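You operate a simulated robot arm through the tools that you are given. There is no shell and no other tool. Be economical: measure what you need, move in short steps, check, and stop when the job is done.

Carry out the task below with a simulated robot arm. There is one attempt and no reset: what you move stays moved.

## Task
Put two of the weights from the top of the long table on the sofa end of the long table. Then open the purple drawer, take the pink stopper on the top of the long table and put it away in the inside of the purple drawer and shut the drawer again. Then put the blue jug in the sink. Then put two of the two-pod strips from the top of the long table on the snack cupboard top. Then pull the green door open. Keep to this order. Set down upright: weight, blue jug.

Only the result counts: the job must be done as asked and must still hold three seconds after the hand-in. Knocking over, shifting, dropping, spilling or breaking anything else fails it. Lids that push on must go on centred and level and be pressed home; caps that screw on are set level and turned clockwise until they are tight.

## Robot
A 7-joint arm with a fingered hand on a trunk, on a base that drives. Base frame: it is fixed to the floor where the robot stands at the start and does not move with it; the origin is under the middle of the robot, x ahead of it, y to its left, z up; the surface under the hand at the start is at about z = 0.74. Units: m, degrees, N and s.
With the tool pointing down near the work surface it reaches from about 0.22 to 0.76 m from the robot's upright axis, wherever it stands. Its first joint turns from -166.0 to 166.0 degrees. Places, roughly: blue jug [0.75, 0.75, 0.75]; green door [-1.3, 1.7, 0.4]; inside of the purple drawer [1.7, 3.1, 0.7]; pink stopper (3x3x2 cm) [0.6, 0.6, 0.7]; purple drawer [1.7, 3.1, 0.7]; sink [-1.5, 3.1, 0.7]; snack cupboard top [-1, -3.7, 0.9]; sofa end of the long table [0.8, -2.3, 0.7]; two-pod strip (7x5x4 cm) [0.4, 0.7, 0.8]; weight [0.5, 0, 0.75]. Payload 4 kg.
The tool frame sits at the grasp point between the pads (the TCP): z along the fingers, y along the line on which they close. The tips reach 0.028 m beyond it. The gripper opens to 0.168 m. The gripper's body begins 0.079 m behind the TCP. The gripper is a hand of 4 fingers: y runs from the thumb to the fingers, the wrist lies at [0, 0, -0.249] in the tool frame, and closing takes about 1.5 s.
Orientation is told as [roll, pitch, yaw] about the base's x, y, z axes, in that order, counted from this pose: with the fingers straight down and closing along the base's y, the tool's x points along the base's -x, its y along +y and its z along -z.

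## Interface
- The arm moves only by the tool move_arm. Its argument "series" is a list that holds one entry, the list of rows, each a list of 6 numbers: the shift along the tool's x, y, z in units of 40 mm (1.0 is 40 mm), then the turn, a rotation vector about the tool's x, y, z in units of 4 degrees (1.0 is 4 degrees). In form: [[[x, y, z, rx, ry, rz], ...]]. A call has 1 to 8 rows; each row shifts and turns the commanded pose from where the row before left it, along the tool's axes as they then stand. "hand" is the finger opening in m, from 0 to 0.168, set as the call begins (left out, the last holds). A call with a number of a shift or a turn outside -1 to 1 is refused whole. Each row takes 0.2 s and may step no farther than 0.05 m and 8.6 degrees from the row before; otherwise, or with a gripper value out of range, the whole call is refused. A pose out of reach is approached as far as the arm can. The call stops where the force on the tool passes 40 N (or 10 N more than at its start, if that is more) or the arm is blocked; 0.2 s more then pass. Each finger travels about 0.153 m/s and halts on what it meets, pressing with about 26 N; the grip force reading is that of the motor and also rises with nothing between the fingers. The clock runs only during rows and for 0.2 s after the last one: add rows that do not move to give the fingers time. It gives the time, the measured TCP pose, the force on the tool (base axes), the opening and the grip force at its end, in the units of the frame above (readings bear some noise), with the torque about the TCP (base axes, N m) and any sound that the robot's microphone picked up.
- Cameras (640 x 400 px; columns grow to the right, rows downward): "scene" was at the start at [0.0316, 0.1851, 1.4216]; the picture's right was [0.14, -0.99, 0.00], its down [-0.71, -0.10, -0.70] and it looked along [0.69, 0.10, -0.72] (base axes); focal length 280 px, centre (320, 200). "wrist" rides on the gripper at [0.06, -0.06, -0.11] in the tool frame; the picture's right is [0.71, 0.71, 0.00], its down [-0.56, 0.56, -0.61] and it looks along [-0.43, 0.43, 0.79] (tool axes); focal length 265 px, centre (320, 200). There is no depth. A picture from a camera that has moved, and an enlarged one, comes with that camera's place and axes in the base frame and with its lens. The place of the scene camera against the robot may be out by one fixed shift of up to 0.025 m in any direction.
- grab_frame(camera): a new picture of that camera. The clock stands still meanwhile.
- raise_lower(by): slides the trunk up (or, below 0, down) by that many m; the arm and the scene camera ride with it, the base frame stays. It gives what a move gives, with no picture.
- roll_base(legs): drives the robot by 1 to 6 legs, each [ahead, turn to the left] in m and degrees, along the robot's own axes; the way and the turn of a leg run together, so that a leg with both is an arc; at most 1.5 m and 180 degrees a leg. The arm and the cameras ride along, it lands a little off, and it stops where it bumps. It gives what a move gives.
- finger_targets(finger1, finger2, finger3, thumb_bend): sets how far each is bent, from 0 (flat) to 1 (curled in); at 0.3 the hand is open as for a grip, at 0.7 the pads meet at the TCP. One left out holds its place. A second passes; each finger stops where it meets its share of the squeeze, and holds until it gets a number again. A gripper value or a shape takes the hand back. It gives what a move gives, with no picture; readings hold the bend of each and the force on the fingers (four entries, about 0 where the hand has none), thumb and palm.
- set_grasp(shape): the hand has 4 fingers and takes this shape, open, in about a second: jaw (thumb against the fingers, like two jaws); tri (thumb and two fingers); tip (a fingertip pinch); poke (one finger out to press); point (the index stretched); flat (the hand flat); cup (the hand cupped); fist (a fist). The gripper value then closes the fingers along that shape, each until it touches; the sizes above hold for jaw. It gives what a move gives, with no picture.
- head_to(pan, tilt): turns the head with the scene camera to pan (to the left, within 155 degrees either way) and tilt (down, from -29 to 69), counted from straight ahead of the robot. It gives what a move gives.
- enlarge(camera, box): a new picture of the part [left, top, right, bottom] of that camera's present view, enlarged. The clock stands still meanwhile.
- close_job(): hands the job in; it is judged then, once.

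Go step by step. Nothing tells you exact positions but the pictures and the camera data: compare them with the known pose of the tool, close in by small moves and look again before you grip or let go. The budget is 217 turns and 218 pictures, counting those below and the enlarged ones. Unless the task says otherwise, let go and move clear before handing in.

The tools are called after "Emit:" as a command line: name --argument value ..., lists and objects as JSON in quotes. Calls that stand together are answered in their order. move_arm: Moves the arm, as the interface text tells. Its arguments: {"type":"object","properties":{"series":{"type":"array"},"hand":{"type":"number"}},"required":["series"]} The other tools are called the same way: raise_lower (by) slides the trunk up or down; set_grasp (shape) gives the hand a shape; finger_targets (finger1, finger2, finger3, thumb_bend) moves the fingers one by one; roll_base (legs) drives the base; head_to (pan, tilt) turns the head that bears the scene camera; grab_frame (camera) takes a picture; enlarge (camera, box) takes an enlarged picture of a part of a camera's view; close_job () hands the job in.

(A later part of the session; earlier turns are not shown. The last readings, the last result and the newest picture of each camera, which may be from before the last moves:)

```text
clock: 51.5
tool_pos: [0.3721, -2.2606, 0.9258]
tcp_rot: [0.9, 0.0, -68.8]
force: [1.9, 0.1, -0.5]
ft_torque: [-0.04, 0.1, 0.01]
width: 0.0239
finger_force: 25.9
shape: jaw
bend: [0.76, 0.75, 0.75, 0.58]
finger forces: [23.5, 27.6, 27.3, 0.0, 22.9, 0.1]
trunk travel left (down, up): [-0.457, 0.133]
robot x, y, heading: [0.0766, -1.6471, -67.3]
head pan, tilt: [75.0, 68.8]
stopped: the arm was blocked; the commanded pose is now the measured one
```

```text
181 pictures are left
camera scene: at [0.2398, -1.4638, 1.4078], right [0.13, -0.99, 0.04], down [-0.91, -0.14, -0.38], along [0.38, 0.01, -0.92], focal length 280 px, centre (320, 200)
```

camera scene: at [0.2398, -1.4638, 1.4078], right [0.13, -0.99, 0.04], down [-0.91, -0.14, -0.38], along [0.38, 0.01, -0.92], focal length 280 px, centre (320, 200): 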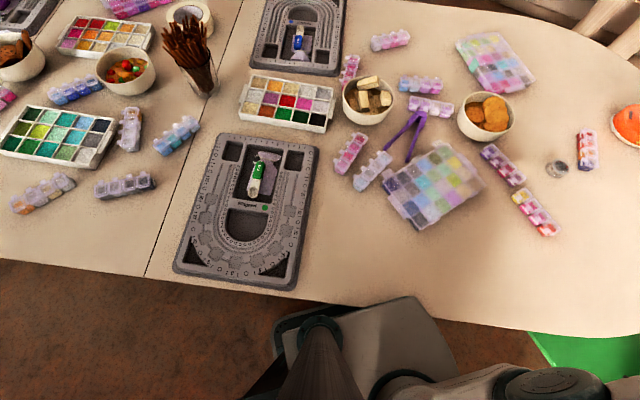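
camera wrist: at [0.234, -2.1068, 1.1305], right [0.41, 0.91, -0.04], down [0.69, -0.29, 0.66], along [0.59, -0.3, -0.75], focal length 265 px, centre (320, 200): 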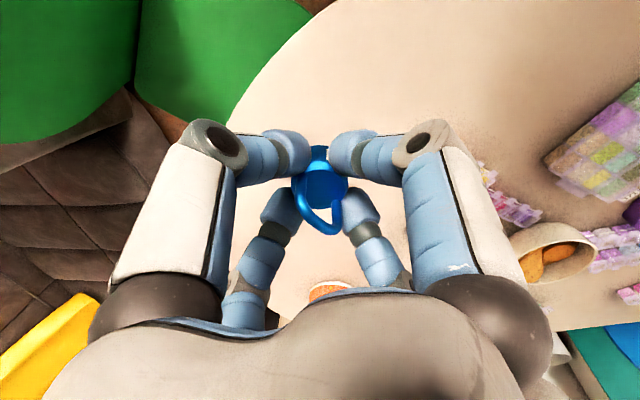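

Tilt is easing. The hand has sunk with each stop, so I'll lift it back before raising again.

Emit:
move_arm --series '[[[0, 0, -0.7, 0, 0, 0], [0, 0, -0.7, 0, 0, 0], [0, 0, -0.7, 0, 0, 0]]]'

Emit:
raise_lower --by 0.02

Emit:
grab_frame --camera "scene"

```text
clock: 51.8
tool_pos: [0.3756, -2.2813, 0.9039]
tcp_rot: [0.4, 0.1, -69.4]
force: [1.9, 0.5, 0.3]
ft_torque: [-0.09, 0.19, -0.03]
width: 0.0233
finger_force: 26.0
shape: jaw
bend: [0.76, 0.75, 0.75, 0.58]
finger forces: [23.3, 27.7, 27.2, 0.0, 23.1, 0.0]
out of reach, approached as far as the arm can: row 1
trunk travel left (down, up): [-0.457, 0.133]
robot x, y, heading: [0.0774, -1.6464, -67.4]
head pan, tilt: [75.0, 68.8]
stopped in row 1: the arm was blocked; the commanded pose is now the measured one
```

```text
clock: 52.2
tool_pos: [0.3813, -2.2947, 0.8632]
tcp_rot: [0.2, 2.1, -69.3]
force: [2.1, 1.5, 0.8]
ft_torque: [-0.12, 0.21, 0.01]
width: 0.0236
finger_force: 25.4
shape: jaw
bend: [0.76, 0.75, 0.75, 0.58]
finger forces: [23.0, 27.8, 27.1, 0.1, 23.5, 0.1]
trunk travel left (down, up): [-0.459, 0.131]
robot x, y, heading: [0.0757, -1.6485, -66.6]
head pan, tilt: [75.0, 68.8]
stopped: the arm was blocked; the commanded pose is now the measured one
```

```text
180 pictures are left
camera scene: at [0.2427, -1.4669, 1.4088], right [0.14, -0.99, 0.03], down [-0.92, -0.15, -0.38], along [0.38, 0.02, -0.93], focal length 280 px, centre (320, 200)
```

scene: 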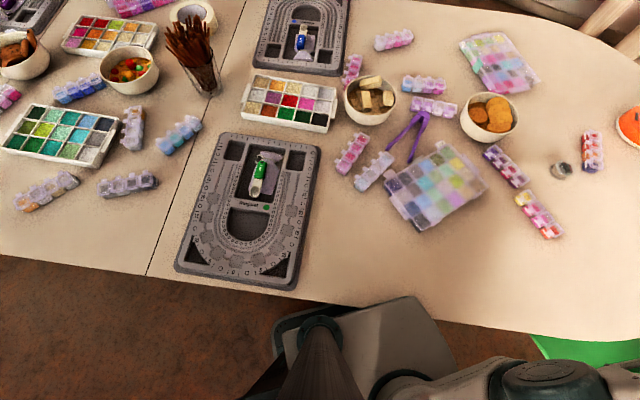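

The hand keeps stretching forward; I'll retract it backward and up toward the robot to counter this.

Emit:
move_arm --series '[[[1, 0, -0.5, 0, 0, 0], [1, 0, -0.5, 0, 0, 0], [1, 0, -0.5, 0, 0, 0], [1, 0, -0.5, 0, 0, 0]]]'

Emit:
grab_frame --camera "wrist"

```text
clock: 53.2
tool_pos: [0.3251, -2.1608, 0.9582]
tcp_rot: [0.4, 2.5, -70.0]
force: [0.1, -1.4, -1.0]
ft_torque: [0.0, 0.01, -0.01]
width: 0.0238
finger_force: 26.0
shape: jaw
bend: [0.76, 0.75, 0.75, 0.58]
finger forces: [22.0, 27.6, 27.2, 0.1, 23.1, 0.1]
trunk travel left (down, up): [-0.459, 0.131]
robot x, y, heading: [0.076, -1.6484, -67.3]
head pan, tilt: [75.0, 68.8]
```

```text
179 pictures are left
camera wrist: at [0.2483, -2.1282, 1.0708], right [0.42, 0.91, 0.03], down [0.72, -0.36, 0.59], along [0.55, -0.23, -0.8], focal length 265 px, centre (320, 200)
```

wrist: 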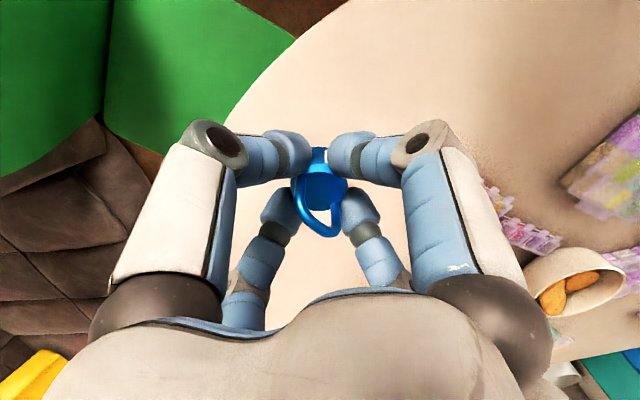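

That worked. Retract and lift more, correct the tilt, then raise the trunk.

Emit:
move_arm --series '[[[1, 0, -0.7, 0, -0.6, 0], [1, 0, -0.7, 0, 0, 0], [0.5, 0, -0.7, 0, 0, 0]]]'

Emit:
raise_lower --by 0.04

Emit:
grab_frame --camera "scene"

```text
clock: 54.2
tool_pos: [0.3128, -2.1143, 1.016]
tcp_rot: [-0.1, 1.9, -69.7]
force: [0.0, 0.5, -2.2]
ft_torque: [-0.1, 0.03, 0.02]
width: 0.0234
finger_force: 26.0
shape: jaw
bend: [0.76, 0.75, 0.75, 0.58]
finger forces: [22.6, 27.8, 27.4, 0.0, 23.2, 0.1]
out of reach, approached as far as the arm can: row 3
trunk travel left (down, up): [-0.459, 0.131]
robot x, y, heading: [0.0793, -1.6424, -66.6]
head pan, tilt: [75.0, 68.8]
stopped in row 3: the arm was blocked; the commanded pose is now the measured one
```

```text
clock: 54.5
tool_pos: [0.3257, -2.1433, 0.994]
tcp_rot: [-0.1, 3.9, -69.8]
force: [0.3, 1.5, -0.7]
ft_torque: [-0.13, 0.09, -0.02]
width: 0.0234
finger_force: 25.9
shape: jaw
bend: [0.76, 0.75, 0.75, 0.58]
finger forces: [22.8, 27.9, 27.4, 0.0, 23.1, 0.0]
trunk travel left (down, up): [-0.461, 0.129]
robot x, y, heading: [0.0762, -1.6468, -66.6]
head pan, tilt: [75.0, 68.8]
stopped: the arm was blocked; the commanded pose is now the measured one
```

```text
178 pictures are left
camera scene: at [0.2478, -1.4781, 1.4102], right [0.15, -0.99, 0.02], down [-0.92, -0.15, -0.37], along [0.37, 0.03, -0.93], focal length 280 px, centre (320, 200)
```

scene: 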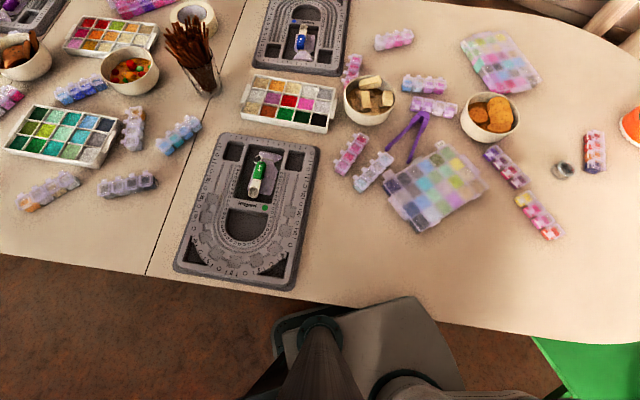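

Tilt is nearly gone: the plate rests on the table edge, and each raise un-tilts the robot. Two more raises.

Emit:
raise_lower --by 0.04

Emit:
raise_lower --by 0.04

Emit:
grab_frame --camera "scene"

```text
clock: 55.3
tool_pos: [0.3264, -2.1445, 1.0335]
tcp_rot: [-0.4, 3.9, -70.2]
force: [-0.1, 0.2, -1.2]
ft_torque: [-0.02, -0.02, -0.04]
width: 0.0236
finger_force: 26.3
shape: jaw
bend: [0.76, 0.75, 0.75, 0.58]
finger forces: [22.7, 27.9, 27.4, 0.0, 23.1, 0.1]
trunk travel left (down, up): [-0.501, 0.089]
robot x, y, heading: [0.071, -1.6489, -67.1]
head pan, tilt: [75.0, 68.8]
```

```text
clock: 56.1
tool_pos: [0.3274, -2.1462, 1.0735]
tcp_rot: [-0.5, 3.9, -70.2]
force: [0.2, 0.3, -1.6]
ft_torque: [-0.03, 0.04, 0.03]
width: 0.0237
finger_force: 26.0
shape: jaw
bend: [0.76, 0.75, 0.75, 0.58]
finger forces: [22.7, 27.9, 27.4, 0.0, 23.1, 0.1]
trunk travel left (down, up): [-0.541, 0.049]
robot x, y, heading: [0.0757, -1.6468, -66.8]
head pan, tilt: [75.0, 68.8]
```

```text
177 pictures are left
camera scene: at [0.2704, -1.5114, 1.4852], right [0.14, -0.99, 0.0], down [-0.92, -0.13, -0.36], along [0.36, 0.05, -0.93], focal length 280 px, centre (320, 200)
```

scene: 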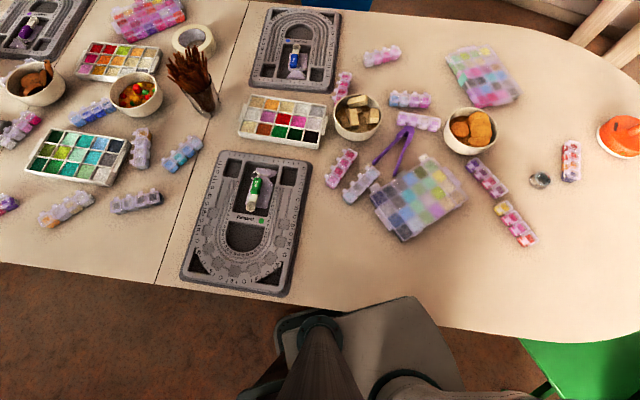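

The robot is level and free, with its plate now well above the table top. Continue slowly toward the sofa end.

Emit:
roll_base --legs '[[0.14, 0]]'

Emit:
head_to --pan 15 --tilt 55

Emit:
grab_frame --camera "scene"

```text
clock: 57.5
tool_pos: [0.3828, -2.2742, 1.0732]
tcp_rot: [-0.5, 4.0, -70.2]
force: [-0.8, -1.0, -1.1]
ft_torque: [0.01, 0.02, 0.0]
width: 0.0236
finger_force: 25.5
shape: jaw
bend: [0.76, 0.75, 0.75, 0.58]
finger forces: [22.7, 27.8, 27.4, 0.0, 23.1, 0.1]
trunk travel left (down, up): [-0.541, 0.049]
robot x, y, heading: [0.1346, -1.7741, -66.7]
head pan, tilt: [75.0, 68.8]
```

```text
clock: 58.8
tool_pos: [0.382, -2.2738, 1.0736]
tcp_rot: [-0.5, 3.9, -70.2]
force: [-0.3, 0.1, -1.7]
ft_torque: [0.01, 0.0, 0.01]
width: 0.0236
finger_force: 25.5
shape: jaw
bend: [0.76, 0.75, 0.75, 0.58]
finger forces: [22.8, 27.9, 27.4, 0.0, 23.1, 0.0]
trunk travel left (down, up): [-0.541, 0.049]
robot x, y, heading: [0.1281, -1.7738, -67.0]
head pan, tilt: [15.0, 55.0]
```

```text
176 pictures are left
camera scene: at [0.3142, -1.7043, 1.5006], right [-0.79, -0.62, 0.0], down [-0.51, 0.64, -0.57], along [0.35, -0.45, -0.82], focal length 280 px, centre (320, 200)
```

scene: 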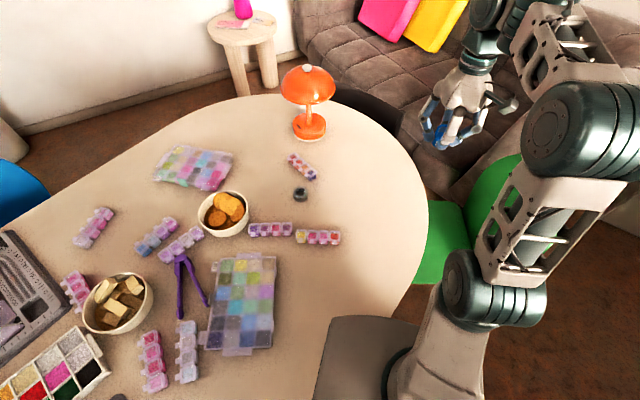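

Free spot A ≈ [0.64, -2.26]. Level the tool and move over it.

Emit:
move_arm --series '[[[-0.3, 0.8, 0, 0, -1, 0], [-0.3, 0.9, 0, 0, 0, 0], [-0.3, 0.9, 0, 0, 0, 0], [-0.3, 0.9, 0, 0, 0, 0], [-0.3, 0.9, 0, 0, 0, 0], [-0.3, 0.9, 0, 0, 0, 0], [0, 0.9, 0, 0, 0, 0]]]'

Emit:
grab_frame --camera "wrist"

```text
clock: 60.4
tool_pos: [0.6444, -2.2565, 1.0697]
tcp_rot: [-0.7, 0.1, -70.1]
force: [1.0, 1.0, -1.1]
ft_torque: [-0.01, 0.05, 0.0]
width: 0.0235
finger_force: 26.0
shape: jaw
bend: [0.76, 0.75, 0.75, 0.58]
finger forces: [21.3, 27.9, 27.3, 0.0, 23.2, 0.0]
trunk travel left (down, up): [-0.541, 0.049]
robot x, y, heading: [0.1286, -1.7769, -66.8]
head pan, tilt: [15.0, 55.0]
```

```text
175 pictures are left
camera wrist: at [0.5662, -2.2189, 1.1817], right [0.42, 0.91, -0.01], down [0.72, -0.33, 0.61], along [0.55, -0.26, -0.79], focal length 265 px, centre (320, 200)
```

wrist: 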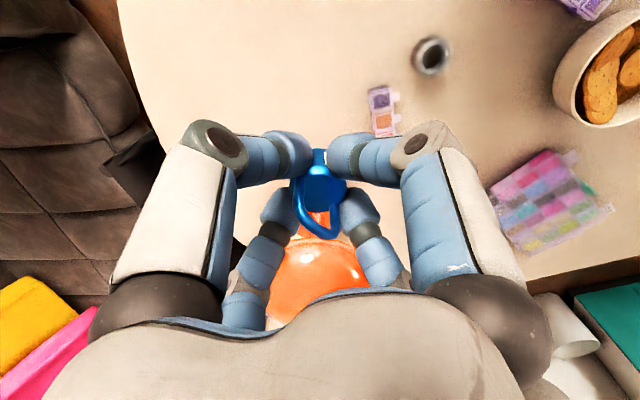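

Descending over spot A.

Emit:
move_arm --series '[[[0, 0, 1, 0.17, 0, 0], [0, 0, 1, 0, 0, 0], [0, 0, 1, 0, 0, 0], [0, 0, 1, 0, 0, 0], [0, 0, 1, 0, 0, 0], [0, 0, 1, 0, 0, 0]]]'

Emit:
grab_frame --camera "wrist"

Emit:
grab_frame --camera "scene"

```text
clock: 61.8
tool_pos: [0.6382, -2.2574, 0.83]
tcp_rot: [-1.2, 0.0, -70.1]
force: [0.5, -0.1, -1.2]
ft_torque: [0.0, 0.03, 0.0]
width: 0.0234
finger_force: 26.6
shape: jaw
bend: [0.76, 0.75, 0.75, 0.58]
finger forces: [21.0, 27.9, 27.2, 0.0, 22.9, 0.0]
trunk travel left (down, up): [-0.541, 0.049]
robot x, y, heading: [0.1318, -1.775, -66.8]
head pan, tilt: [15.0, 55.0]
```

```text
174 pictures are left
camera wrist: at [0.5607, -2.2207, 0.9421], right [0.42, 0.91, -0.01], down [0.73, -0.33, 0.6], along [0.54, -0.27, -0.8], focal length 265 px, centre (320, 200)
```

wrist: 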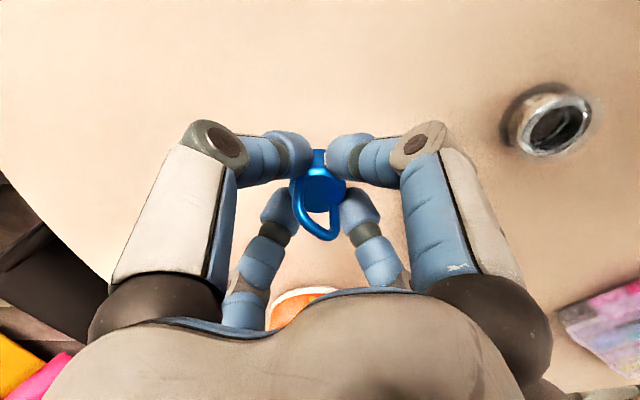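

```text
173 pictures are left
camera scene: at [0.3145, -1.7044, 1.5006], right [-0.79, -0.62, 0.0], down [-0.51, 0.64, -0.57], along [0.35, -0.45, -0.82], focal length 280 px, centre (320, 200)
```

scene: 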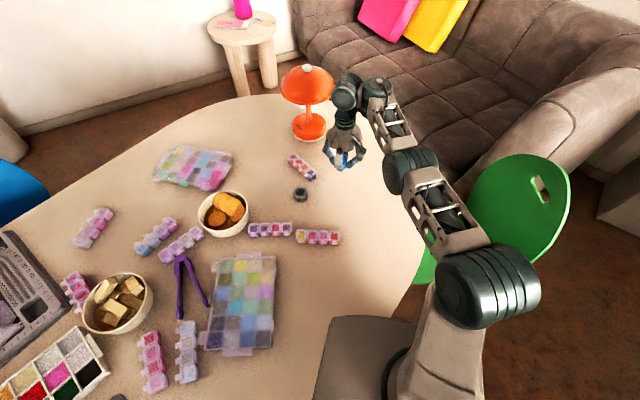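

Emit:
enlarge --camera "scene" --box '[310, 130, 380, 174]'

Emit:
enlarge --camera "wrist" --box '[240, 120, 400, 250]'

```text
9.09 times, centred on (345, 152) of scene
camera zoom: at [0.3145, -1.7044, 1.5006], right [-0.79, -0.62, 0.0], down [-0.51, 0.64, -0.57], along [0.35, -0.45, -0.82], focal length 2548 px, centre (93, 636)
```

zoom: 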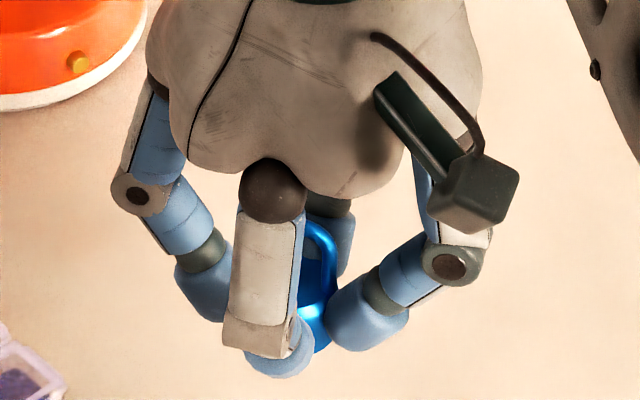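

```text
3.08 times, centred on (320, 185) of wrist
camera zoom: at [0.5607, -2.2207, 0.9421], right [0.42, 0.91, -0.01], down [0.73, -0.33, 0.6], along [0.54, -0.27, -0.8], focal length 817 px, centre (320, 246)
```

zoom: 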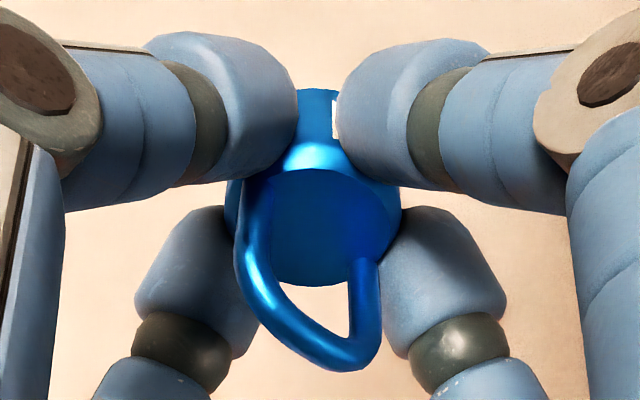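

The weight is perhaps slightly tilted in the grip; I'll lower until light contact so it settles.

Emit:
move_arm --series '[[[0, 0, 0.7, 0.25, 0, 0], [0, 0, 0.4, 0, 0, 0], [0, 0, 0, 0, 0, 0]]]'

Emit:
grab_frame --camera "wrist"

```text
clock: 62.6
tool_pos: [0.6423, -2.2563, 0.8093]
tcp_rot: [-2.3, 0.3, -69.5]
force: [1.7, 1.7, -1.7]
ft_torque: [-0.1, 0.11, 0.01]
width: 0.0235
finger_force: 25.8
shape: jaw
bend: [0.76, 0.75, 0.75, 0.59]
finger forces: [20.8, 28.1, 27.1, 0.1, 23.1, 0.0]
out of reach, approached as far as the arm can: row 1, 2
trunk travel left (down, up): [-0.541, 0.049]
robot x, y, heading: [0.1332, -1.7782, -66.8]
head pan, tilt: [15.0, 55.0]
```

```text
170 pictures are left
camera wrist: at [0.5684, -2.2189, 0.9237], right [0.42, 0.91, -0.02], down [0.74, -0.32, 0.59], along [0.53, -0.26, -0.81], focal length 265 px, centre (320, 200)
```

wrist: 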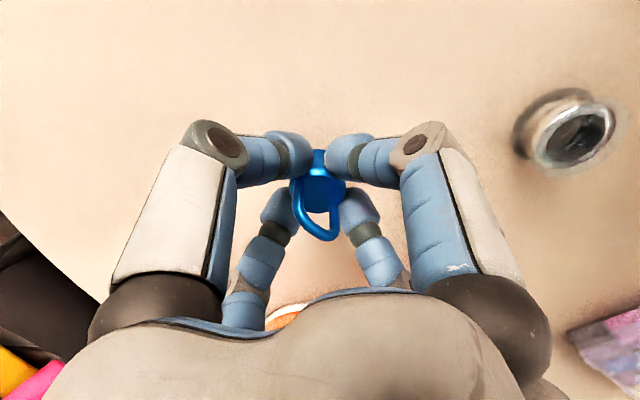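

Arm reach is limited here; I'll lower the trunk slightly (plate still clear of the table).

Emit:
raise_lower --by -0.026

Emit:
grab_frame --camera "wrist"

```text
clock: 63.3
tool_pos: [0.6372, -2.2601, 0.786]
tcp_rot: [-2.2, 0.3, -70.2]
force: [0.4, -0.2, -0.9]
ft_torque: [0.01, -0.01, -0.03]
width: 0.0233
finger_force: 26.2
shape: jaw
bend: [0.76, 0.75, 0.75, 0.59]
finger forces: [20.8, 28.1, 27.3, 0.0, 23.2, 0.0]
trunk travel left (down, up): [-0.515, 0.075]
robot x, y, heading: [0.1304, -1.773, -67.0]
head pan, tilt: [15.0, 55.0]
```

```text
169 pictures are left
camera wrist: at [0.5636, -2.2229, 0.8986], right [0.42, 0.91, -0.02], down [0.74, -0.33, 0.59], along [0.53, -0.27, -0.81], focal length 265 px, centre (320, 200)
```

wrist: 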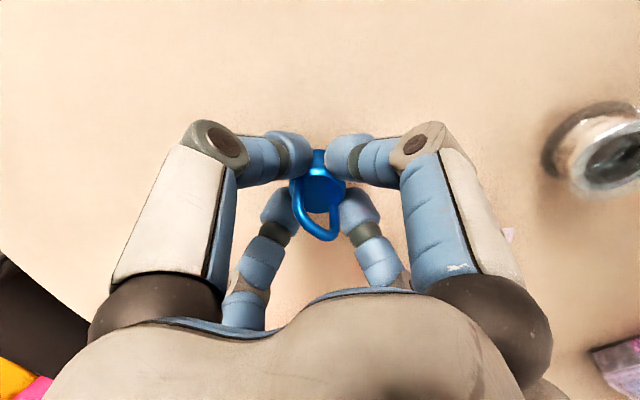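

Emit:
raise_lower --by -0.006

Emit:
raise_lower --by -0.004

Emit:
grab_frame --camera "wrist"

```text
clock: 63.9
tool_pos: [0.6383, -2.2607, 0.7787]
tcp_rot: [-2.2, 0.3, -70.1]
force: [0.0, -0.5, -0.3]
ft_torque: [-0.02, 0.01, 0.01]
width: 0.0235
finger_force: 25.3
shape: jaw
bend: [0.76, 0.75, 0.75, 0.59]
finger forces: [20.7, 28.2, 27.1, 0.1, 23.0, 0.1]
trunk travel left (down, up): [-0.509, 0.081]
robot x, y, heading: [0.1334, -1.7742, -67.0]
head pan, tilt: [15.0, 55.0]
```

```text
clock: 64.4
tool_pos: [0.6374, -2.2607, 0.7769]
tcp_rot: [-2.2, 0.1, -70.2]
force: [-1.2, 0.3, 10.6]
ft_torque: [-0.07, -0.14, 0.01]
width: 0.0233
finger_force: 25.7
shape: jaw
bend: [0.76, 0.75, 0.75, 0.59]
finger forces: [21.7, 29.7, 28.2, 0.1, 24.0, 0.0]
trunk travel left (down, up): [-0.505, 0.085]
robot x, y, heading: [0.1317, -1.7713, -66.7]
head pan, tilt: [15.0, 55.0]
```

```text
168 pictures are left
camera wrist: at [0.5632, -2.2226, 0.89], right [0.42, 0.91, -0.03], down [0.74, -0.33, 0.59], along [0.53, -0.27, -0.81], focal length 265 px, centre (320, 200)
```

wrist: 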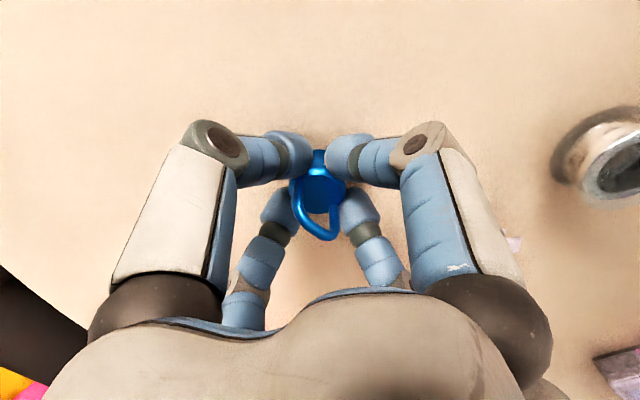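

Contact with about 10 N. Opening the hand slowly, then lifting.

Emit:
move_arm --series '[[[0, 0, 0, 0, 0, 0], [0, 0, 0, 0, 0, 0], [0, 0, 0, 0, 0, 0], [0, 0, 0, 0, 0, 0]]]' --hand 0.08

Emit:
grab_frame --camera "wrist"

```text
clock: 65.4
tool_pos: [0.6375, -2.2611, 0.7747]
tcp_rot: [-2.1, 0.3, -70.0]
force: [-0.4, -0.2, 0.1]
ft_torque: [0.0, -0.01, 0.05]
width: 0.0795
finger_force: 0.0
shape: jaw
bend: [0.36, 0.36, 0.36, 0.36]
finger forces: [0.1, 0.0, 0.0, 0.0, 0.1, 0.1]
trunk travel left (down, up): [-0.505, 0.085]
robot x, y, heading: [0.1353, -1.7783, -66.9]
head pan, tilt: [15.0, 55.0]
```

```text
167 pictures are left
camera wrist: at [0.5636, -2.2229, 0.8886], right [0.42, 0.91, -0.02], down [0.74, -0.33, 0.59], along [0.53, -0.27, -0.81], focal length 265 px, centre (320, 200)
```

wrist: 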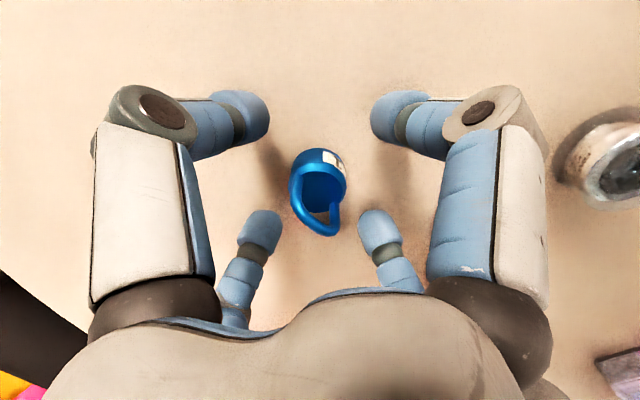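

Weight 1 stands upright. Lifting clear and retracting.

Emit:
move_arm --series '[[[0, 0, -1, 0, 0, 0], [0, 0, -1, 0, 0, 0], [0, 0, -1, 0, 0, 0], [0, 0, -1, 0, 0, 0], [0.5, -0.5, -0.8, 0.5, 0, 0], [0.6, -0.7, -0.3, 0, 0, 0], [0.6, -0.8, 0, 0, 0, 0], [0.6, -0.8, 0, 0, 0, 0]]]'

Emit:
grab_frame --camera "scene"

```text
clock: 67.2
tool_pos: [0.5081, -2.2108, 0.987]
tcp_rot: [-4.3, 0.2, -70.2]
force: [-1.0, -0.1, -0.5]
ft_torque: [0.02, 0.01, 0.0]
width: 0.0795
finger_force: 0.1
shape: jaw
bend: [0.36, 0.36, 0.36, 0.35]
finger forces: [0.1, 0.1, 0.0, 0.1, 0.0, 0.1]
trunk travel left (down, up): [-0.505, 0.085]
robot x, y, heading: [0.1343, -1.774, -67.0]
head pan, tilt: [15.0, 55.0]
```

```text
166 pictures are left
camera scene: at [0.3134, -1.7043, 1.4647], right [-0.79, -0.62, 0.0], down [-0.51, 0.64, -0.57], along [0.35, -0.45, -0.82], focal length 280 px, centre (320, 200)
```

scene: 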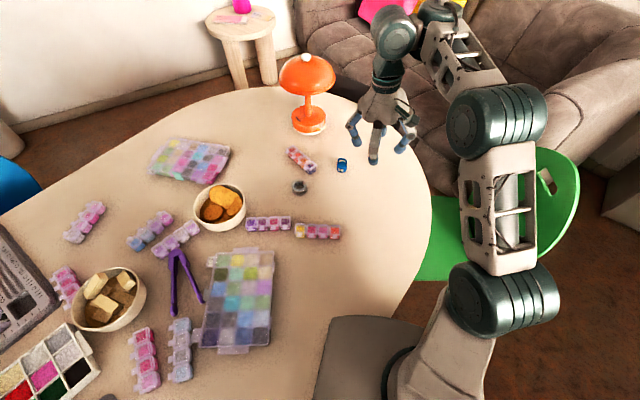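

Retract the arm, raise the trunk a bit for clearance, then drive back to the second weight.

Emit:
move_arm --series '[[[0.9, -0.4, -0.3, -1, 0, 0], [0.9, -0.4, -0.3, 0, 0, 0], [0.2, -0.8, 0, 0, 0, 0]]]'

Emit:
raise_lower --by 0.035

Emit:
roll_base --legs '[[-0.3, 0], [0, -23], [-1.4, 0], [0, 50]]'

Emit:
head_to --pan 40 --tilt 55

Emit:
grab_frame --camera "scene"

```text
clock: 68.0
tool_pos: [0.4228, -2.1557, 1.0125]
tcp_rot: [-0.2, 0.4, -70.2]
force: [0.0, -0.2, 0.0]
ft_torque: [-0.04, 0.0, 0.03]
width: 0.08
finger_force: 0.1
shape: jaw
bend: [0.36, 0.36, 0.35, 0.35]
finger forces: [0.0, 0.1, 0.0, 0.0, 0.0, 0.0]
trunk travel left (down, up): [-0.505, 0.085]
robot x, y, heading: [0.1347, -1.7731, -66.9]
head pan, tilt: [15.0, 55.0]
```

```text
clock: 68.8
tool_pos: [0.4228, -2.1563, 1.0471]
tcp_rot: [-0.3, 0.2, -70.1]
force: [0.4, 0.5, -0.6]
ft_torque: [0.0, 0.0, -0.01]
width: 0.0799
finger_force: 0.0
shape: jaw
bend: [0.36, 0.36, 0.35, 0.35]
finger forces: [0.0, 0.0, 0.1, 0.0, 0.0, 0.0]
trunk travel left (down, up): [-0.54, 0.05]
robot x, y, heading: [0.1303, -1.7735, -66.9]
head pan, tilt: [15.0, 55.0]
```

```text
clock: 80.9
tool_pos: [0.4393, -0.2978, 1.0486]
tcp_rot: [-0.1, 0.3, -42.6]
force: [0.0, -0.3, 0.5]
ft_torque: [-0.02, 0.01, 0.02]
width: 0.0797
finger_force: 0.0
shape: jaw
bend: [0.36, 0.36, 0.35, 0.35]
finger forces: [0.0, 0.0, 0.1, 0.0, 0.0, 0.1]
trunk travel left (down, up): [-0.54, 0.05]
robot x, y, heading: [0.0051, -0.094, -39.2]
head pan, tilt: [15.0, 55.0]
```

```text
clock: 81.8
tool_pos: [0.4389, -0.2974, 1.0481]
tcp_rot: [-0.2, 0.3, -42.4]
force: [0.1, 0.0, -0.4]
ft_torque: [0.03, -0.01, 0.0]
width: 0.0797
finger_force: 0.1
shape: jaw
bend: [0.36, 0.36, 0.35, 0.35]
finger forces: [0.1, 0.1, 0.1, 0.0, 0.1, 0.0]
trunk travel left (down, up): [-0.54, 0.05]
robot x, y, heading: [0.0022, -0.0952, -39.3]
head pan, tilt: [40.0, 55.0]
```

```text
165 pictures are left
camera scene: at [0.1453, 0.079, 1.4996], right [0.01, -1.0, 0.0], down [-0.82, -0.01, -0.57], along [0.57, 0.01, -0.82], focal length 280 px, centre (320, 200)
```

scene: 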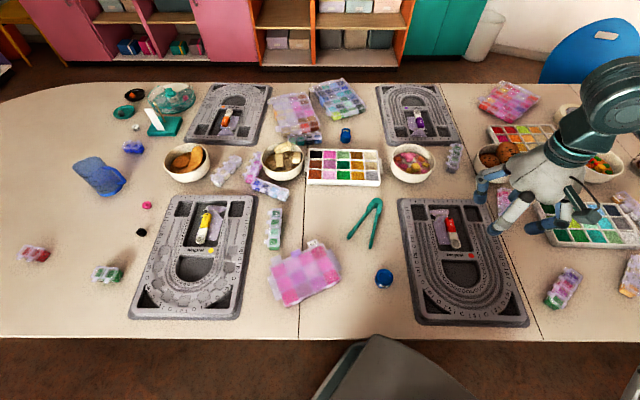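

Weight B at about [0.405, -0.088]. Moving the hand above it.

Emit:
move_arm --series '[[[0.83, 0.65, 0.4, 0, 0, 0], [0.83, 0.65, 0.4, 0, 0, 0], [0.83, 0.65, 0.4, 0, 0, 0], [0.83, 0.65, 0.4, 0, 0, 0], [0.83, 0.65, 0.4, 0, 0, 0]]]'

Emit:
grab_frame --camera "wrist"

```text
clock: 83.0
tool_pos: [0.4061, -0.0883, 0.9686]
tcp_rot: [-0.1, 0.3, -42.5]
force: [-1.1, -0.4, 0.0]
ft_torque: [-0.05, 0.03, -0.03]
width: 0.0798
finger_force: 0.0
shape: jaw
bend: [0.36, 0.36, 0.35, 0.35]
finger forces: [0.0, 0.1, 0.0, 0.0, 0.0, 0.1]
trunk travel left (down, up): [-0.54, 0.05]
robot x, y, heading: [0.0069, -0.0982, -39.4]
head pan, tilt: [40.0, 55.0]
```

```text
164 pictures are left
camera wrist: at [0.32, -0.0915, 1.0801], right [-0.04, 1.0, 0.0], down [0.79, 0.03, 0.61], along [0.61, 0.03, -0.79], focal length 265 px, centre (320, 200)
```

wrist: 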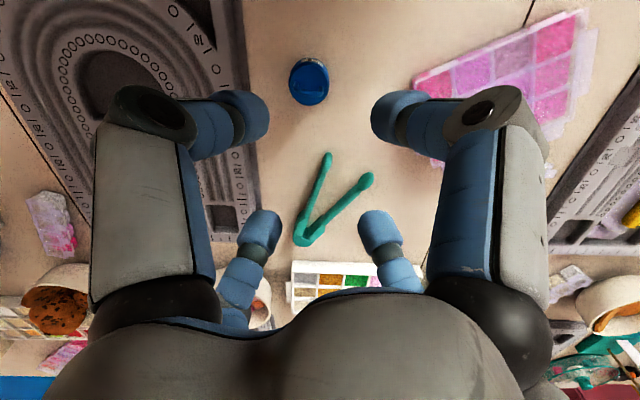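

Emit:
move_arm --series '[[[0, -0.31, 1, 0, 0, 0], [0, 0, 1, 0, 0, 0], [0, 0, 1, 0, 0, 0], [0, 0, 0.9, 0, 0, 0]]]'

Emit:
grab_frame --camera "wrist"

```text
clock: 84.0
tool_pos: [0.4158, -0.0952, 0.8162]
tcp_rot: [-0.2, 0.3, -42.5]
force: [0.0, 0.5, 0.8]
ft_torque: [0.03, -0.01, -0.02]
width: 0.0798
finger_force: 0.1
shape: jaw
bend: [0.36, 0.36, 0.35, 0.35]
finger forces: [0.0, 0.0, 0.0, 0.0, 0.0, 0.0]
out of reach, approached as far as the arm can: row 1, 2, 3
trunk travel left (down, up): [-0.54, 0.05]
robot x, y, heading: [0.0032, -0.0914, -39.0]
head pan, tilt: [40.0, 55.0]
```

```text
163 pictures are left
camera wrist: at [0.3308, -0.0988, 0.9278], right [-0.04, 1.0, 0.0], down [0.79, 0.03, 0.61], along [0.61, 0.03, -0.79], focal length 265 px, centre (320, 200)
```

wrist: 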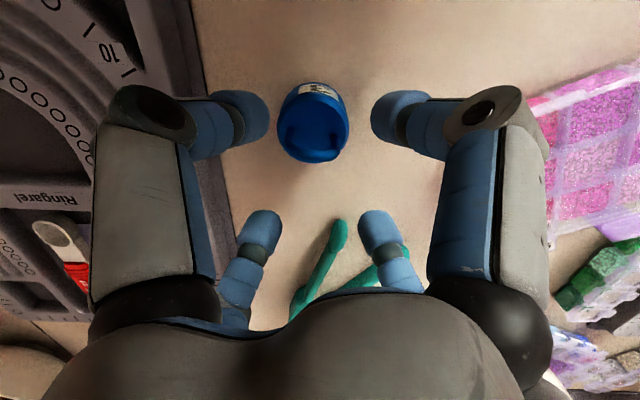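

Inner reach limit: the hand stops about 2 cm short. I'll back the base a little.

Emit:
roll_base --legs '[[-0.03, 0]]'

Emit:
grab_frame --camera "wrist"

```text
clock: 84.8
tool_pos: [0.3919, -0.0767, 0.816]
tcp_rot: [-0.2, 0.3, -42.5]
force: [-1.0, -1.0, 0.9]
ft_torque: [0.0, 0.02, -0.01]
width: 0.0796
finger_force: 0.1
shape: jaw
bend: [0.36, 0.36, 0.35, 0.35]
finger forces: [0.0, 0.0, 0.0, 0.0, 0.0, 0.1]
trunk travel left (down, up): [-0.54, 0.05]
robot x, y, heading: [-0.0199, -0.0754, -39.3]
head pan, tilt: [40.0, 55.0]
```

```text
162 pictures are left
camera wrist: at [0.3074, -0.0795, 0.9282], right [-0.04, 1.0, 0.0], down [0.79, 0.03, 0.61], along [0.61, 0.03, -0.79], focal length 265 px, centre (320, 200)
```

wrist: 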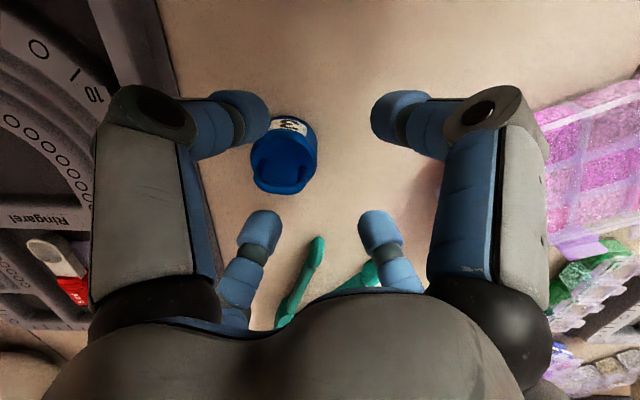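

Weight at [0.397, -0.100], bigger (~4.7 cm). Centre on it with a wider opening, then descend.

Emit:
move_arm --series '[[[0, 0, 0, 0, 0, 0], [-0.48, -0.34, 0, 0, 0, 0], [0, 0, 0, 0, 0, 0]]]' --hand 0.1

Emit:
grab_frame --camera "wrist"

```text
clock: 85.6
tool_pos: [0.3978, -0.1001, 0.8168]
tcp_rot: [-0.2, 0.3, -42.5]
force: [-0.5, 1.5, -0.7]
ft_torque: [0.04, 0.02, -0.02]
width: 0.099
finger_force: 0.1
shape: jaw
bend: [0.3, 0.3, 0.3, 0.3]
finger forces: [0.1, 0.1, 0.0, 0.0, 0.0, 0.0]
trunk travel left (down, up): [-0.54, 0.05]
robot x, y, heading: [-0.0194, -0.077, -39.2]
head pan, tilt: [40.0, 55.0]
```

```text
161 pictures are left
camera wrist: at [0.3127, -0.103, 0.9277], right [-0.04, 1.0, 0.0], down [0.79, 0.03, 0.61], along [0.61, 0.03, -0.79], focal length 265 px, centre (320, 200)
```

wrist: 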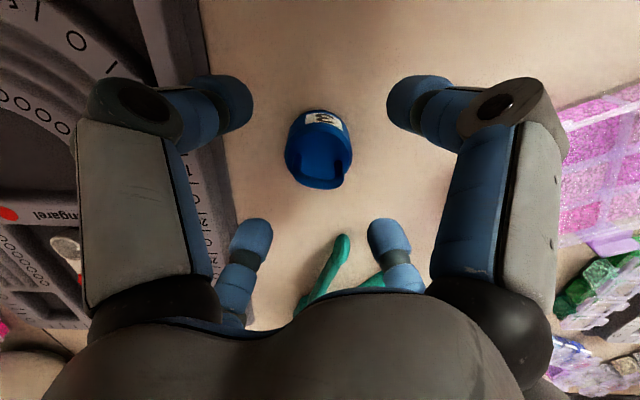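

Emit:
move_arm --series '[[[0, 0, 0.5, 0, 0, 0], [0, 0, 0.45, 0, 0, 0], [0, 0, 0, 0, 0, 0]]]'

Emit:
move_arm --series '[[[0, 0, 0, 0, 0, 0], [0, 0, 0, 0, 0, 0], [0, 0, 0, 0, 0, 0], [0, 0, 0, 0, 0, 0], [0, 0, 0, 0, 0, 0], [0, 0, 0, 0, 0, 0]]]' --hand 0.02

Emit:
grab_frame --camera "wrist"

```text
clock: 86.4
tool_pos: [0.3993, -0.0999, 0.8113]
tcp_rot: [-0.5, 0.6, -42.5]
force: [-0.6, 0.0, 0.1]
ft_torque: [0.02, 0.01, 0.0]
width: 0.0994
finger_force: 0.0
shape: jaw
bend: [0.3, 0.3, 0.3, 0.3]
finger forces: [0.0, 0.0, 0.0, 0.0, 0.0, 0.0]
out of reach, approached as far as the arm can: row 1, 2
trunk travel left (down, up): [-0.54, 0.05]
robot x, y, heading: [-0.0181, -0.0746, -38.9]
head pan, tilt: [40.0, 55.0]
```

```text
clock: 87.8
tool_pos: [0.3983, -0.0998, 0.8119]
tcp_rot: [-0.5, 0.5, -42.5]
force: [0.1, 0.5, -1.2]
ft_torque: [-0.01, -0.02, 0.0]
width: 0.0204
finger_force: 0.0
shape: jaw
bend: [0.75, 0.75, 0.75, 0.59]
finger forces: [0.0, 0.7, 0.1, 0.0, 0.0, 0.1]
trunk travel left (down, up): [-0.54, 0.05]
robot x, y, heading: [-0.0162, -0.0769, -39.0]
head pan, tilt: [40.0, 55.0]
```

```text
160 pictures are left
camera wrist: at [0.3137, -0.1027, 0.9234], right [-0.04, 1.0, 0.0], down [0.8, 0.03, 0.6], along [0.6, 0.03, -0.8], focal length 265 px, centre (320, 200)
```

wrist: 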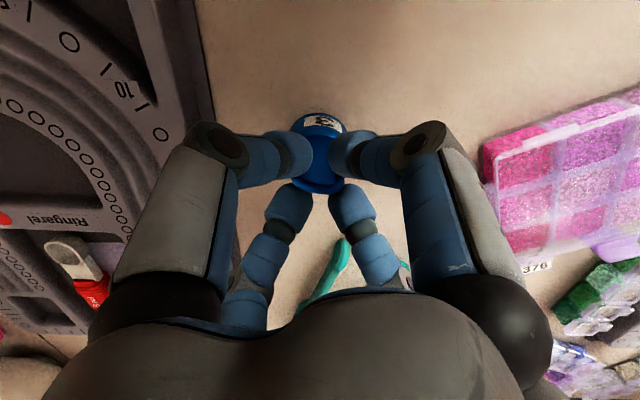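

Not low enough; reopen and lower the trunk instead.

Emit:
move_arm --series '[[[0, 0, 0, 0, 0, 0], [0, 0, 0, 0, 0, 0], [0, 0, 0, 0, 0, 0], [0, 0, 0, 0, 0, 0]]]' --hand 0.1

Emit:
raise_lower --by -0.034

Emit:
grab_frame --camera "wrist"

```text
clock: 88.8
tool_pos: [0.3988, -0.0992, 0.8105]
tcp_rot: [-0.5, 0.5, -42.6]
force: [-0.6, -0.9, 0.8]
ft_torque: [-0.01, -0.01, 0.05]
width: 0.0994
finger_force: 0.1
shape: jaw
bend: [0.3, 0.3, 0.3, 0.3]
finger forces: [0.0, 0.0, 0.1, 0.0, 0.0, 0.1]
trunk travel left (down, up): [-0.54, 0.05]
robot x, y, heading: [-0.0185, -0.0732, -39.2]
head pan, tilt: [40.0, 55.0]
```

```text
clock: 89.6
tool_pos: [0.3985, -0.099, 0.7769]
tcp_rot: [-0.5, 0.6, -42.5]
force: [0.2, -0.7, 0.4]
ft_torque: [-0.02, 0.02, 0.03]
width: 0.0991
finger_force: 0.1
shape: jaw
bend: [0.3, 0.3, 0.3, 0.3]
finger forces: [0.1, 0.0, 0.0, 0.0, 0.0, 0.0]
trunk travel left (down, up): [-0.506, 0.084]
robot x, y, heading: [-0.0205, -0.0767, -39.1]
head pan, tilt: [40.0, 55.0]
```

```text
159 pictures are left
camera wrist: at [0.3136, -0.1027, 0.8894], right [-0.04, 1.0, 0.0], down [0.8, 0.03, 0.6], along [0.6, 0.03, -0.8], focal length 265 px, centre (320, 200)
```

wrist: 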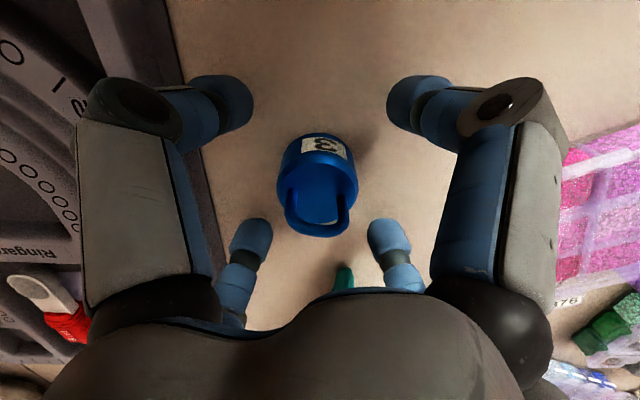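

Well placed over weight "3". Gripping.

Emit:
move_arm --series '[[[0, 0, 0, 0, 0, 0], [0, 0, 0, 0, 0, 0], [0, 0, 0, 0, 0, 0], [0, 0, 0, 0, 0, 0], [0, 0, 0, 0, 0, 0], [0, 0, 0, 0, 0, 0]]]' --hand 0.02

Emit:
move_arm --series '[[[0, 0, -0.5, 0, 0, 0], [0, 0, -1, 0, 0, 0], [0, 0, -1, 0, 0, 0], [-0.2, 0, -1, 0, 0, 0], [-0.6, 0, -0.9, 0, 0, 0], [-0.6, -0.6, -0.8, 0, 0, 0], [-0.6, -0.7, -0.7, 0, 0, 0], [0, -0.9, 0, 0, 0, 0]]]'

Emit:
grab_frame --camera "wrist"

```text
clock: 91.0
tool_pos: [0.4003, -0.1005, 0.7775]
tcp_rot: [-0.5, 0.6, -42.5]
force: [-0.5, -0.4, -1.3]
ft_torque: [-0.02, -0.02, -0.05]
width: 0.0395
finger_force: 26.1
shape: jaw
bend: [0.78, 0.78, 0.78, 0.5]
finger forces: [22.5, 23.0, 24.1, 0.1, 23.5, 0.0]
trunk travel left (down, up): [-0.506, 0.084]
robot x, y, heading: [-0.0196, -0.0733, -39.1]
head pan, tilt: [40.0, 55.0]
```

```text
clock: 92.8
tool_pos: [0.399, -0.219, 1.012]
tcp_rot: [-0.5, 0.7, -42.4]
force: [0.0, 0.0, -4.4]
ft_torque: [0.01, -0.01, -0.01]
width: 0.0393
finger_force: 25.8
shape: jaw
bend: [0.78, 0.78, 0.78, 0.51]
finger forces: [22.3, 23.3, 24.6, 0.1, 23.4, 0.0]
trunk travel left (down, up): [-0.506, 0.084]
robot x, y, heading: [-0.0203, -0.0734, -39.2]
head pan, tilt: [40.0, 55.0]
```

```text
158 pictures are left
camera wrist: at [0.3156, -0.2223, 1.1252], right [-0.04, 1.0, 0.0], down [0.8, 0.03, 0.6], along [0.6, 0.03, -0.8], focal length 265 px, centre (320, 200)
```

wrist: 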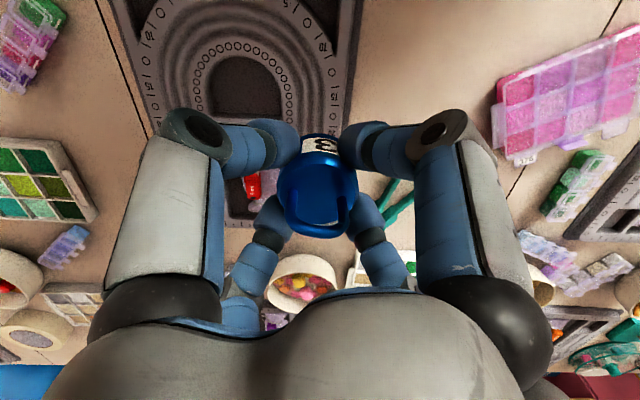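

Weight 3 secured. Raise the trunk and drive to the sofa end again.

Emit:
raise_lower --by 0.035

Emit:
roll_base --legs '[[0, -51], [1.4, 0], [0, 23], [0.32, 0]]'

Emit:
head_to --pan 15 --tilt 55

Emit:
grab_frame --camera "scene"

```text
clock: 93.6
tool_pos: [0.401, -0.2188, 1.0477]
tcp_rot: [-0.5, 0.6, -42.5]
force: [0.0, -0.4, -3.6]
ft_torque: [-0.05, 0.01, 0.0]
width: 0.0393
finger_force: 26.1
shape: jaw
bend: [0.78, 0.78, 0.78, 0.51]
finger forces: [22.3, 23.3, 24.4, 0.1, 23.4, 0.0]
trunk travel left (down, up): [-0.541, 0.049]
robot x, y, heading: [-0.0172, -0.0755, -39.4]
head pan, tilt: [40.0, 55.0]
```

```text
clock: 105.8
tool_pos: [0.4062, -2.0939, 1.048]
tcp_rot: [-0.5, 0.6, -70.6]
force: [-0.8, 0.3, -4.3]
ft_torque: [0.04, 0.03, -0.01]
width: 0.0395
finger_force: 25.7
shape: jaw
bend: [0.78, 0.78, 0.78, 0.51]
finger forces: [22.1, 23.2, 24.3, 0.1, 23.1, 0.0]
trunk travel left (down, up): [-0.541, 0.049]
robot x, y, heading: [0.1029, -1.7706, -67.2]
head pan, tilt: [40.0, 55.0]
```

```text
clock: 106.7
tool_pos: [0.4055, -2.0942, 1.0475]
tcp_rot: [-0.4, 0.5, -70.6]
force: [0.7, -0.1, -3.6]
ft_torque: [0.02, 0.0, -0.01]
width: 0.0395
finger_force: 26.1
shape: jaw
bend: [0.78, 0.78, 0.78, 0.51]
finger forces: [22.1, 23.2, 24.4, 0.0, 23.1, 0.1]
trunk travel left (down, up): [-0.541, 0.049]
robot x, y, heading: [0.1013, -1.7723, -67.4]
head pan, tilt: [15.0, 55.0]
```

```text
157 pictures are left
camera scene: at [0.2867, -1.7012, 1.5006], right [-0.79, -0.61, 0.0], down [-0.5, 0.65, -0.57], along [0.35, -0.45, -0.82], focal length 280 px, centre (320, 200)
```

scene: 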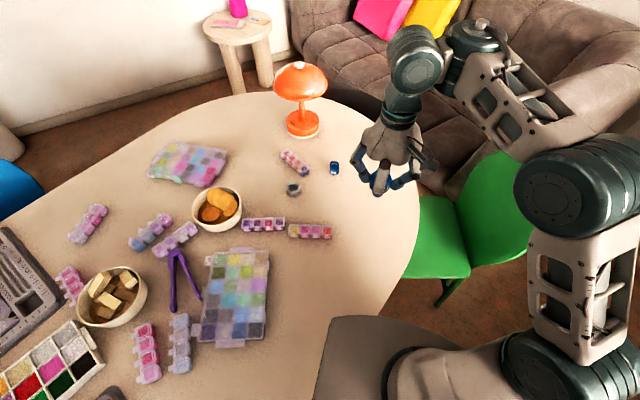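

Move over B ≈ [0.545, -2.195] and descend partway.

Emit:
move_arm --series '[[[-0.7, 0.5, 0, 0, 0, 0], [-0.7, 0.5, 0, 0, 0, 0], [-0.7, 0.5, 0.3, 0, 0, 0], [-0.7, 0.5, 0.7, 0, 0, 0], [-0.7, 0.47, 0.7, 0, 0, 0], [0, 0, 1, 0, 0, 0], [0, 0, 1, 0, 0, 0], [0, 0, 1, 0, 0, 0]]]'

Emit:
grab_frame --camera "wrist"

Emit:
grab_frame --camera "scene"

```text
clock: 108.5
tool_pos: [0.5448, -2.1917, 0.8567]
tcp_rot: [-0.5, 0.6, -70.7]
force: [0.1, 0.2, -3.7]
ft_torque: [-0.01, -0.02, 0.02]
width: 0.039
finger_force: 26.2
shape: jaw
bend: [0.78, 0.78, 0.78, 0.51]
finger forces: [22.0, 23.3, 24.5, 0.1, 22.9, 0.0]
trunk travel left (down, up): [-0.541, 0.049]
robot x, y, heading: [0.1033, -1.7734, -67.1]
head pan, tilt: [15.0, 55.0]
```

```text
156 pictures are left
camera wrist: at [0.4675, -2.155, 0.9688], right [0.43, 0.9, 0.0], down [0.72, -0.34, 0.6], along [0.55, -0.26, -0.8], focal length 265 px, centre (320, 200)
```

wrist: 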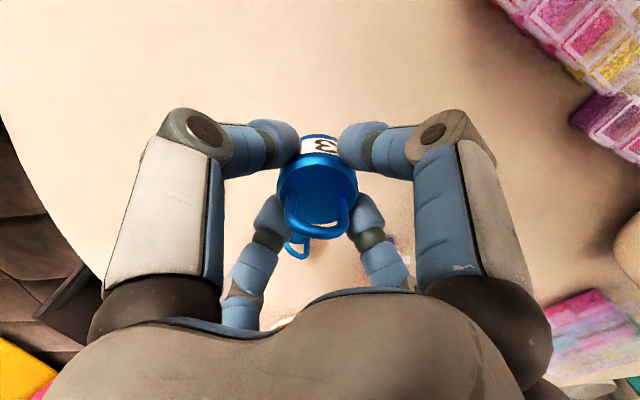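

```text
155 pictures are left
camera scene: at [0.2872, -1.7016, 1.5006], right [-0.79, -0.61, 0.0], down [-0.5, 0.65, -0.57], along [0.35, -0.45, -0.82], focal length 280 px, centre (320, 200)
```

scene: 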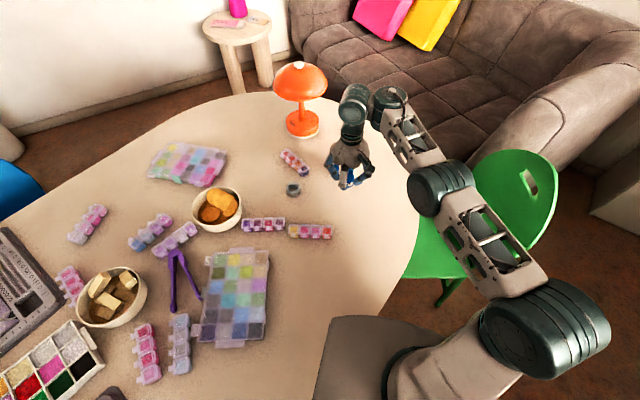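

Emit:
move_arm --series '[[[0, 0, 0.9, 0, 0, 0], [0, 0, 0.8, 0, 0, 0], [0, 0, 0.15, 0, 0, 0], [0, 0, 0.1, 0, 0, 0]]]'

```text
clock: 109.5
tool_pos: [0.5475, -2.191, 0.7909]
tcp_rot: [-0.5, 0.6, -70.5]
force: [0.3, -0.2, -4.0]
ft_torque: [0.0, 0.0, 0.0]
width: 0.0389
finger_force: 25.6
shape: jaw
bend: [0.78, 0.78, 0.78, 0.51]
finger forces: [22.1, 23.5, 24.5, 0.0, 22.6, 0.0]
out of reach, approached as far as the arm can: row 2
trunk travel left (down, up): [-0.541, 0.049]
robot x, y, heading: [0.1047, -1.7679, -67.2]
head pan, tilt: [15.0, 55.0]
```

Lower the trunk for the last centimetre.

Emit:
raise_lower --by -0.011

Emit:
raise_lower --by -0.003

```text
clock: 110.1
tool_pos: [0.5485, -2.1912, 0.7796]
tcp_rot: [-0.5, 0.6, -70.6]
force: [-0.3, -0.5, -4.0]
ft_torque: [0.0, -0.02, 0.05]
width: 0.0392
finger_force: 26.2
shape: jaw
bend: [0.78, 0.78, 0.78, 0.51]
finger forces: [22.1, 23.6, 24.6, 0.1, 22.8, 0.0]
trunk travel left (down, up): [-0.53, 0.06]
robot x, y, heading: [0.103, -1.7704, -67.2]
head pan, tilt: [15.0, 55.0]
```

```text
clock: 110.6
tool_pos: [0.5483, -2.1911, 0.777]
tcp_rot: [-0.6, 0.7, -70.6]
force: [-0.4, 0.1, 0.3]
ft_torque: [-0.06, 0.01, -0.05]
width: 0.0393
finger_force: 26.8
shape: jaw
bend: [0.78, 0.78, 0.78, 0.51]
finger forces: [22.3, 23.7, 24.9, 0.0, 23.3, 0.0]
trunk travel left (down, up): [-0.527, 0.063]
robot x, y, heading: [0.1049, -1.7698, -67.4]
head pan, tilt: [15.0, 55.0]
```

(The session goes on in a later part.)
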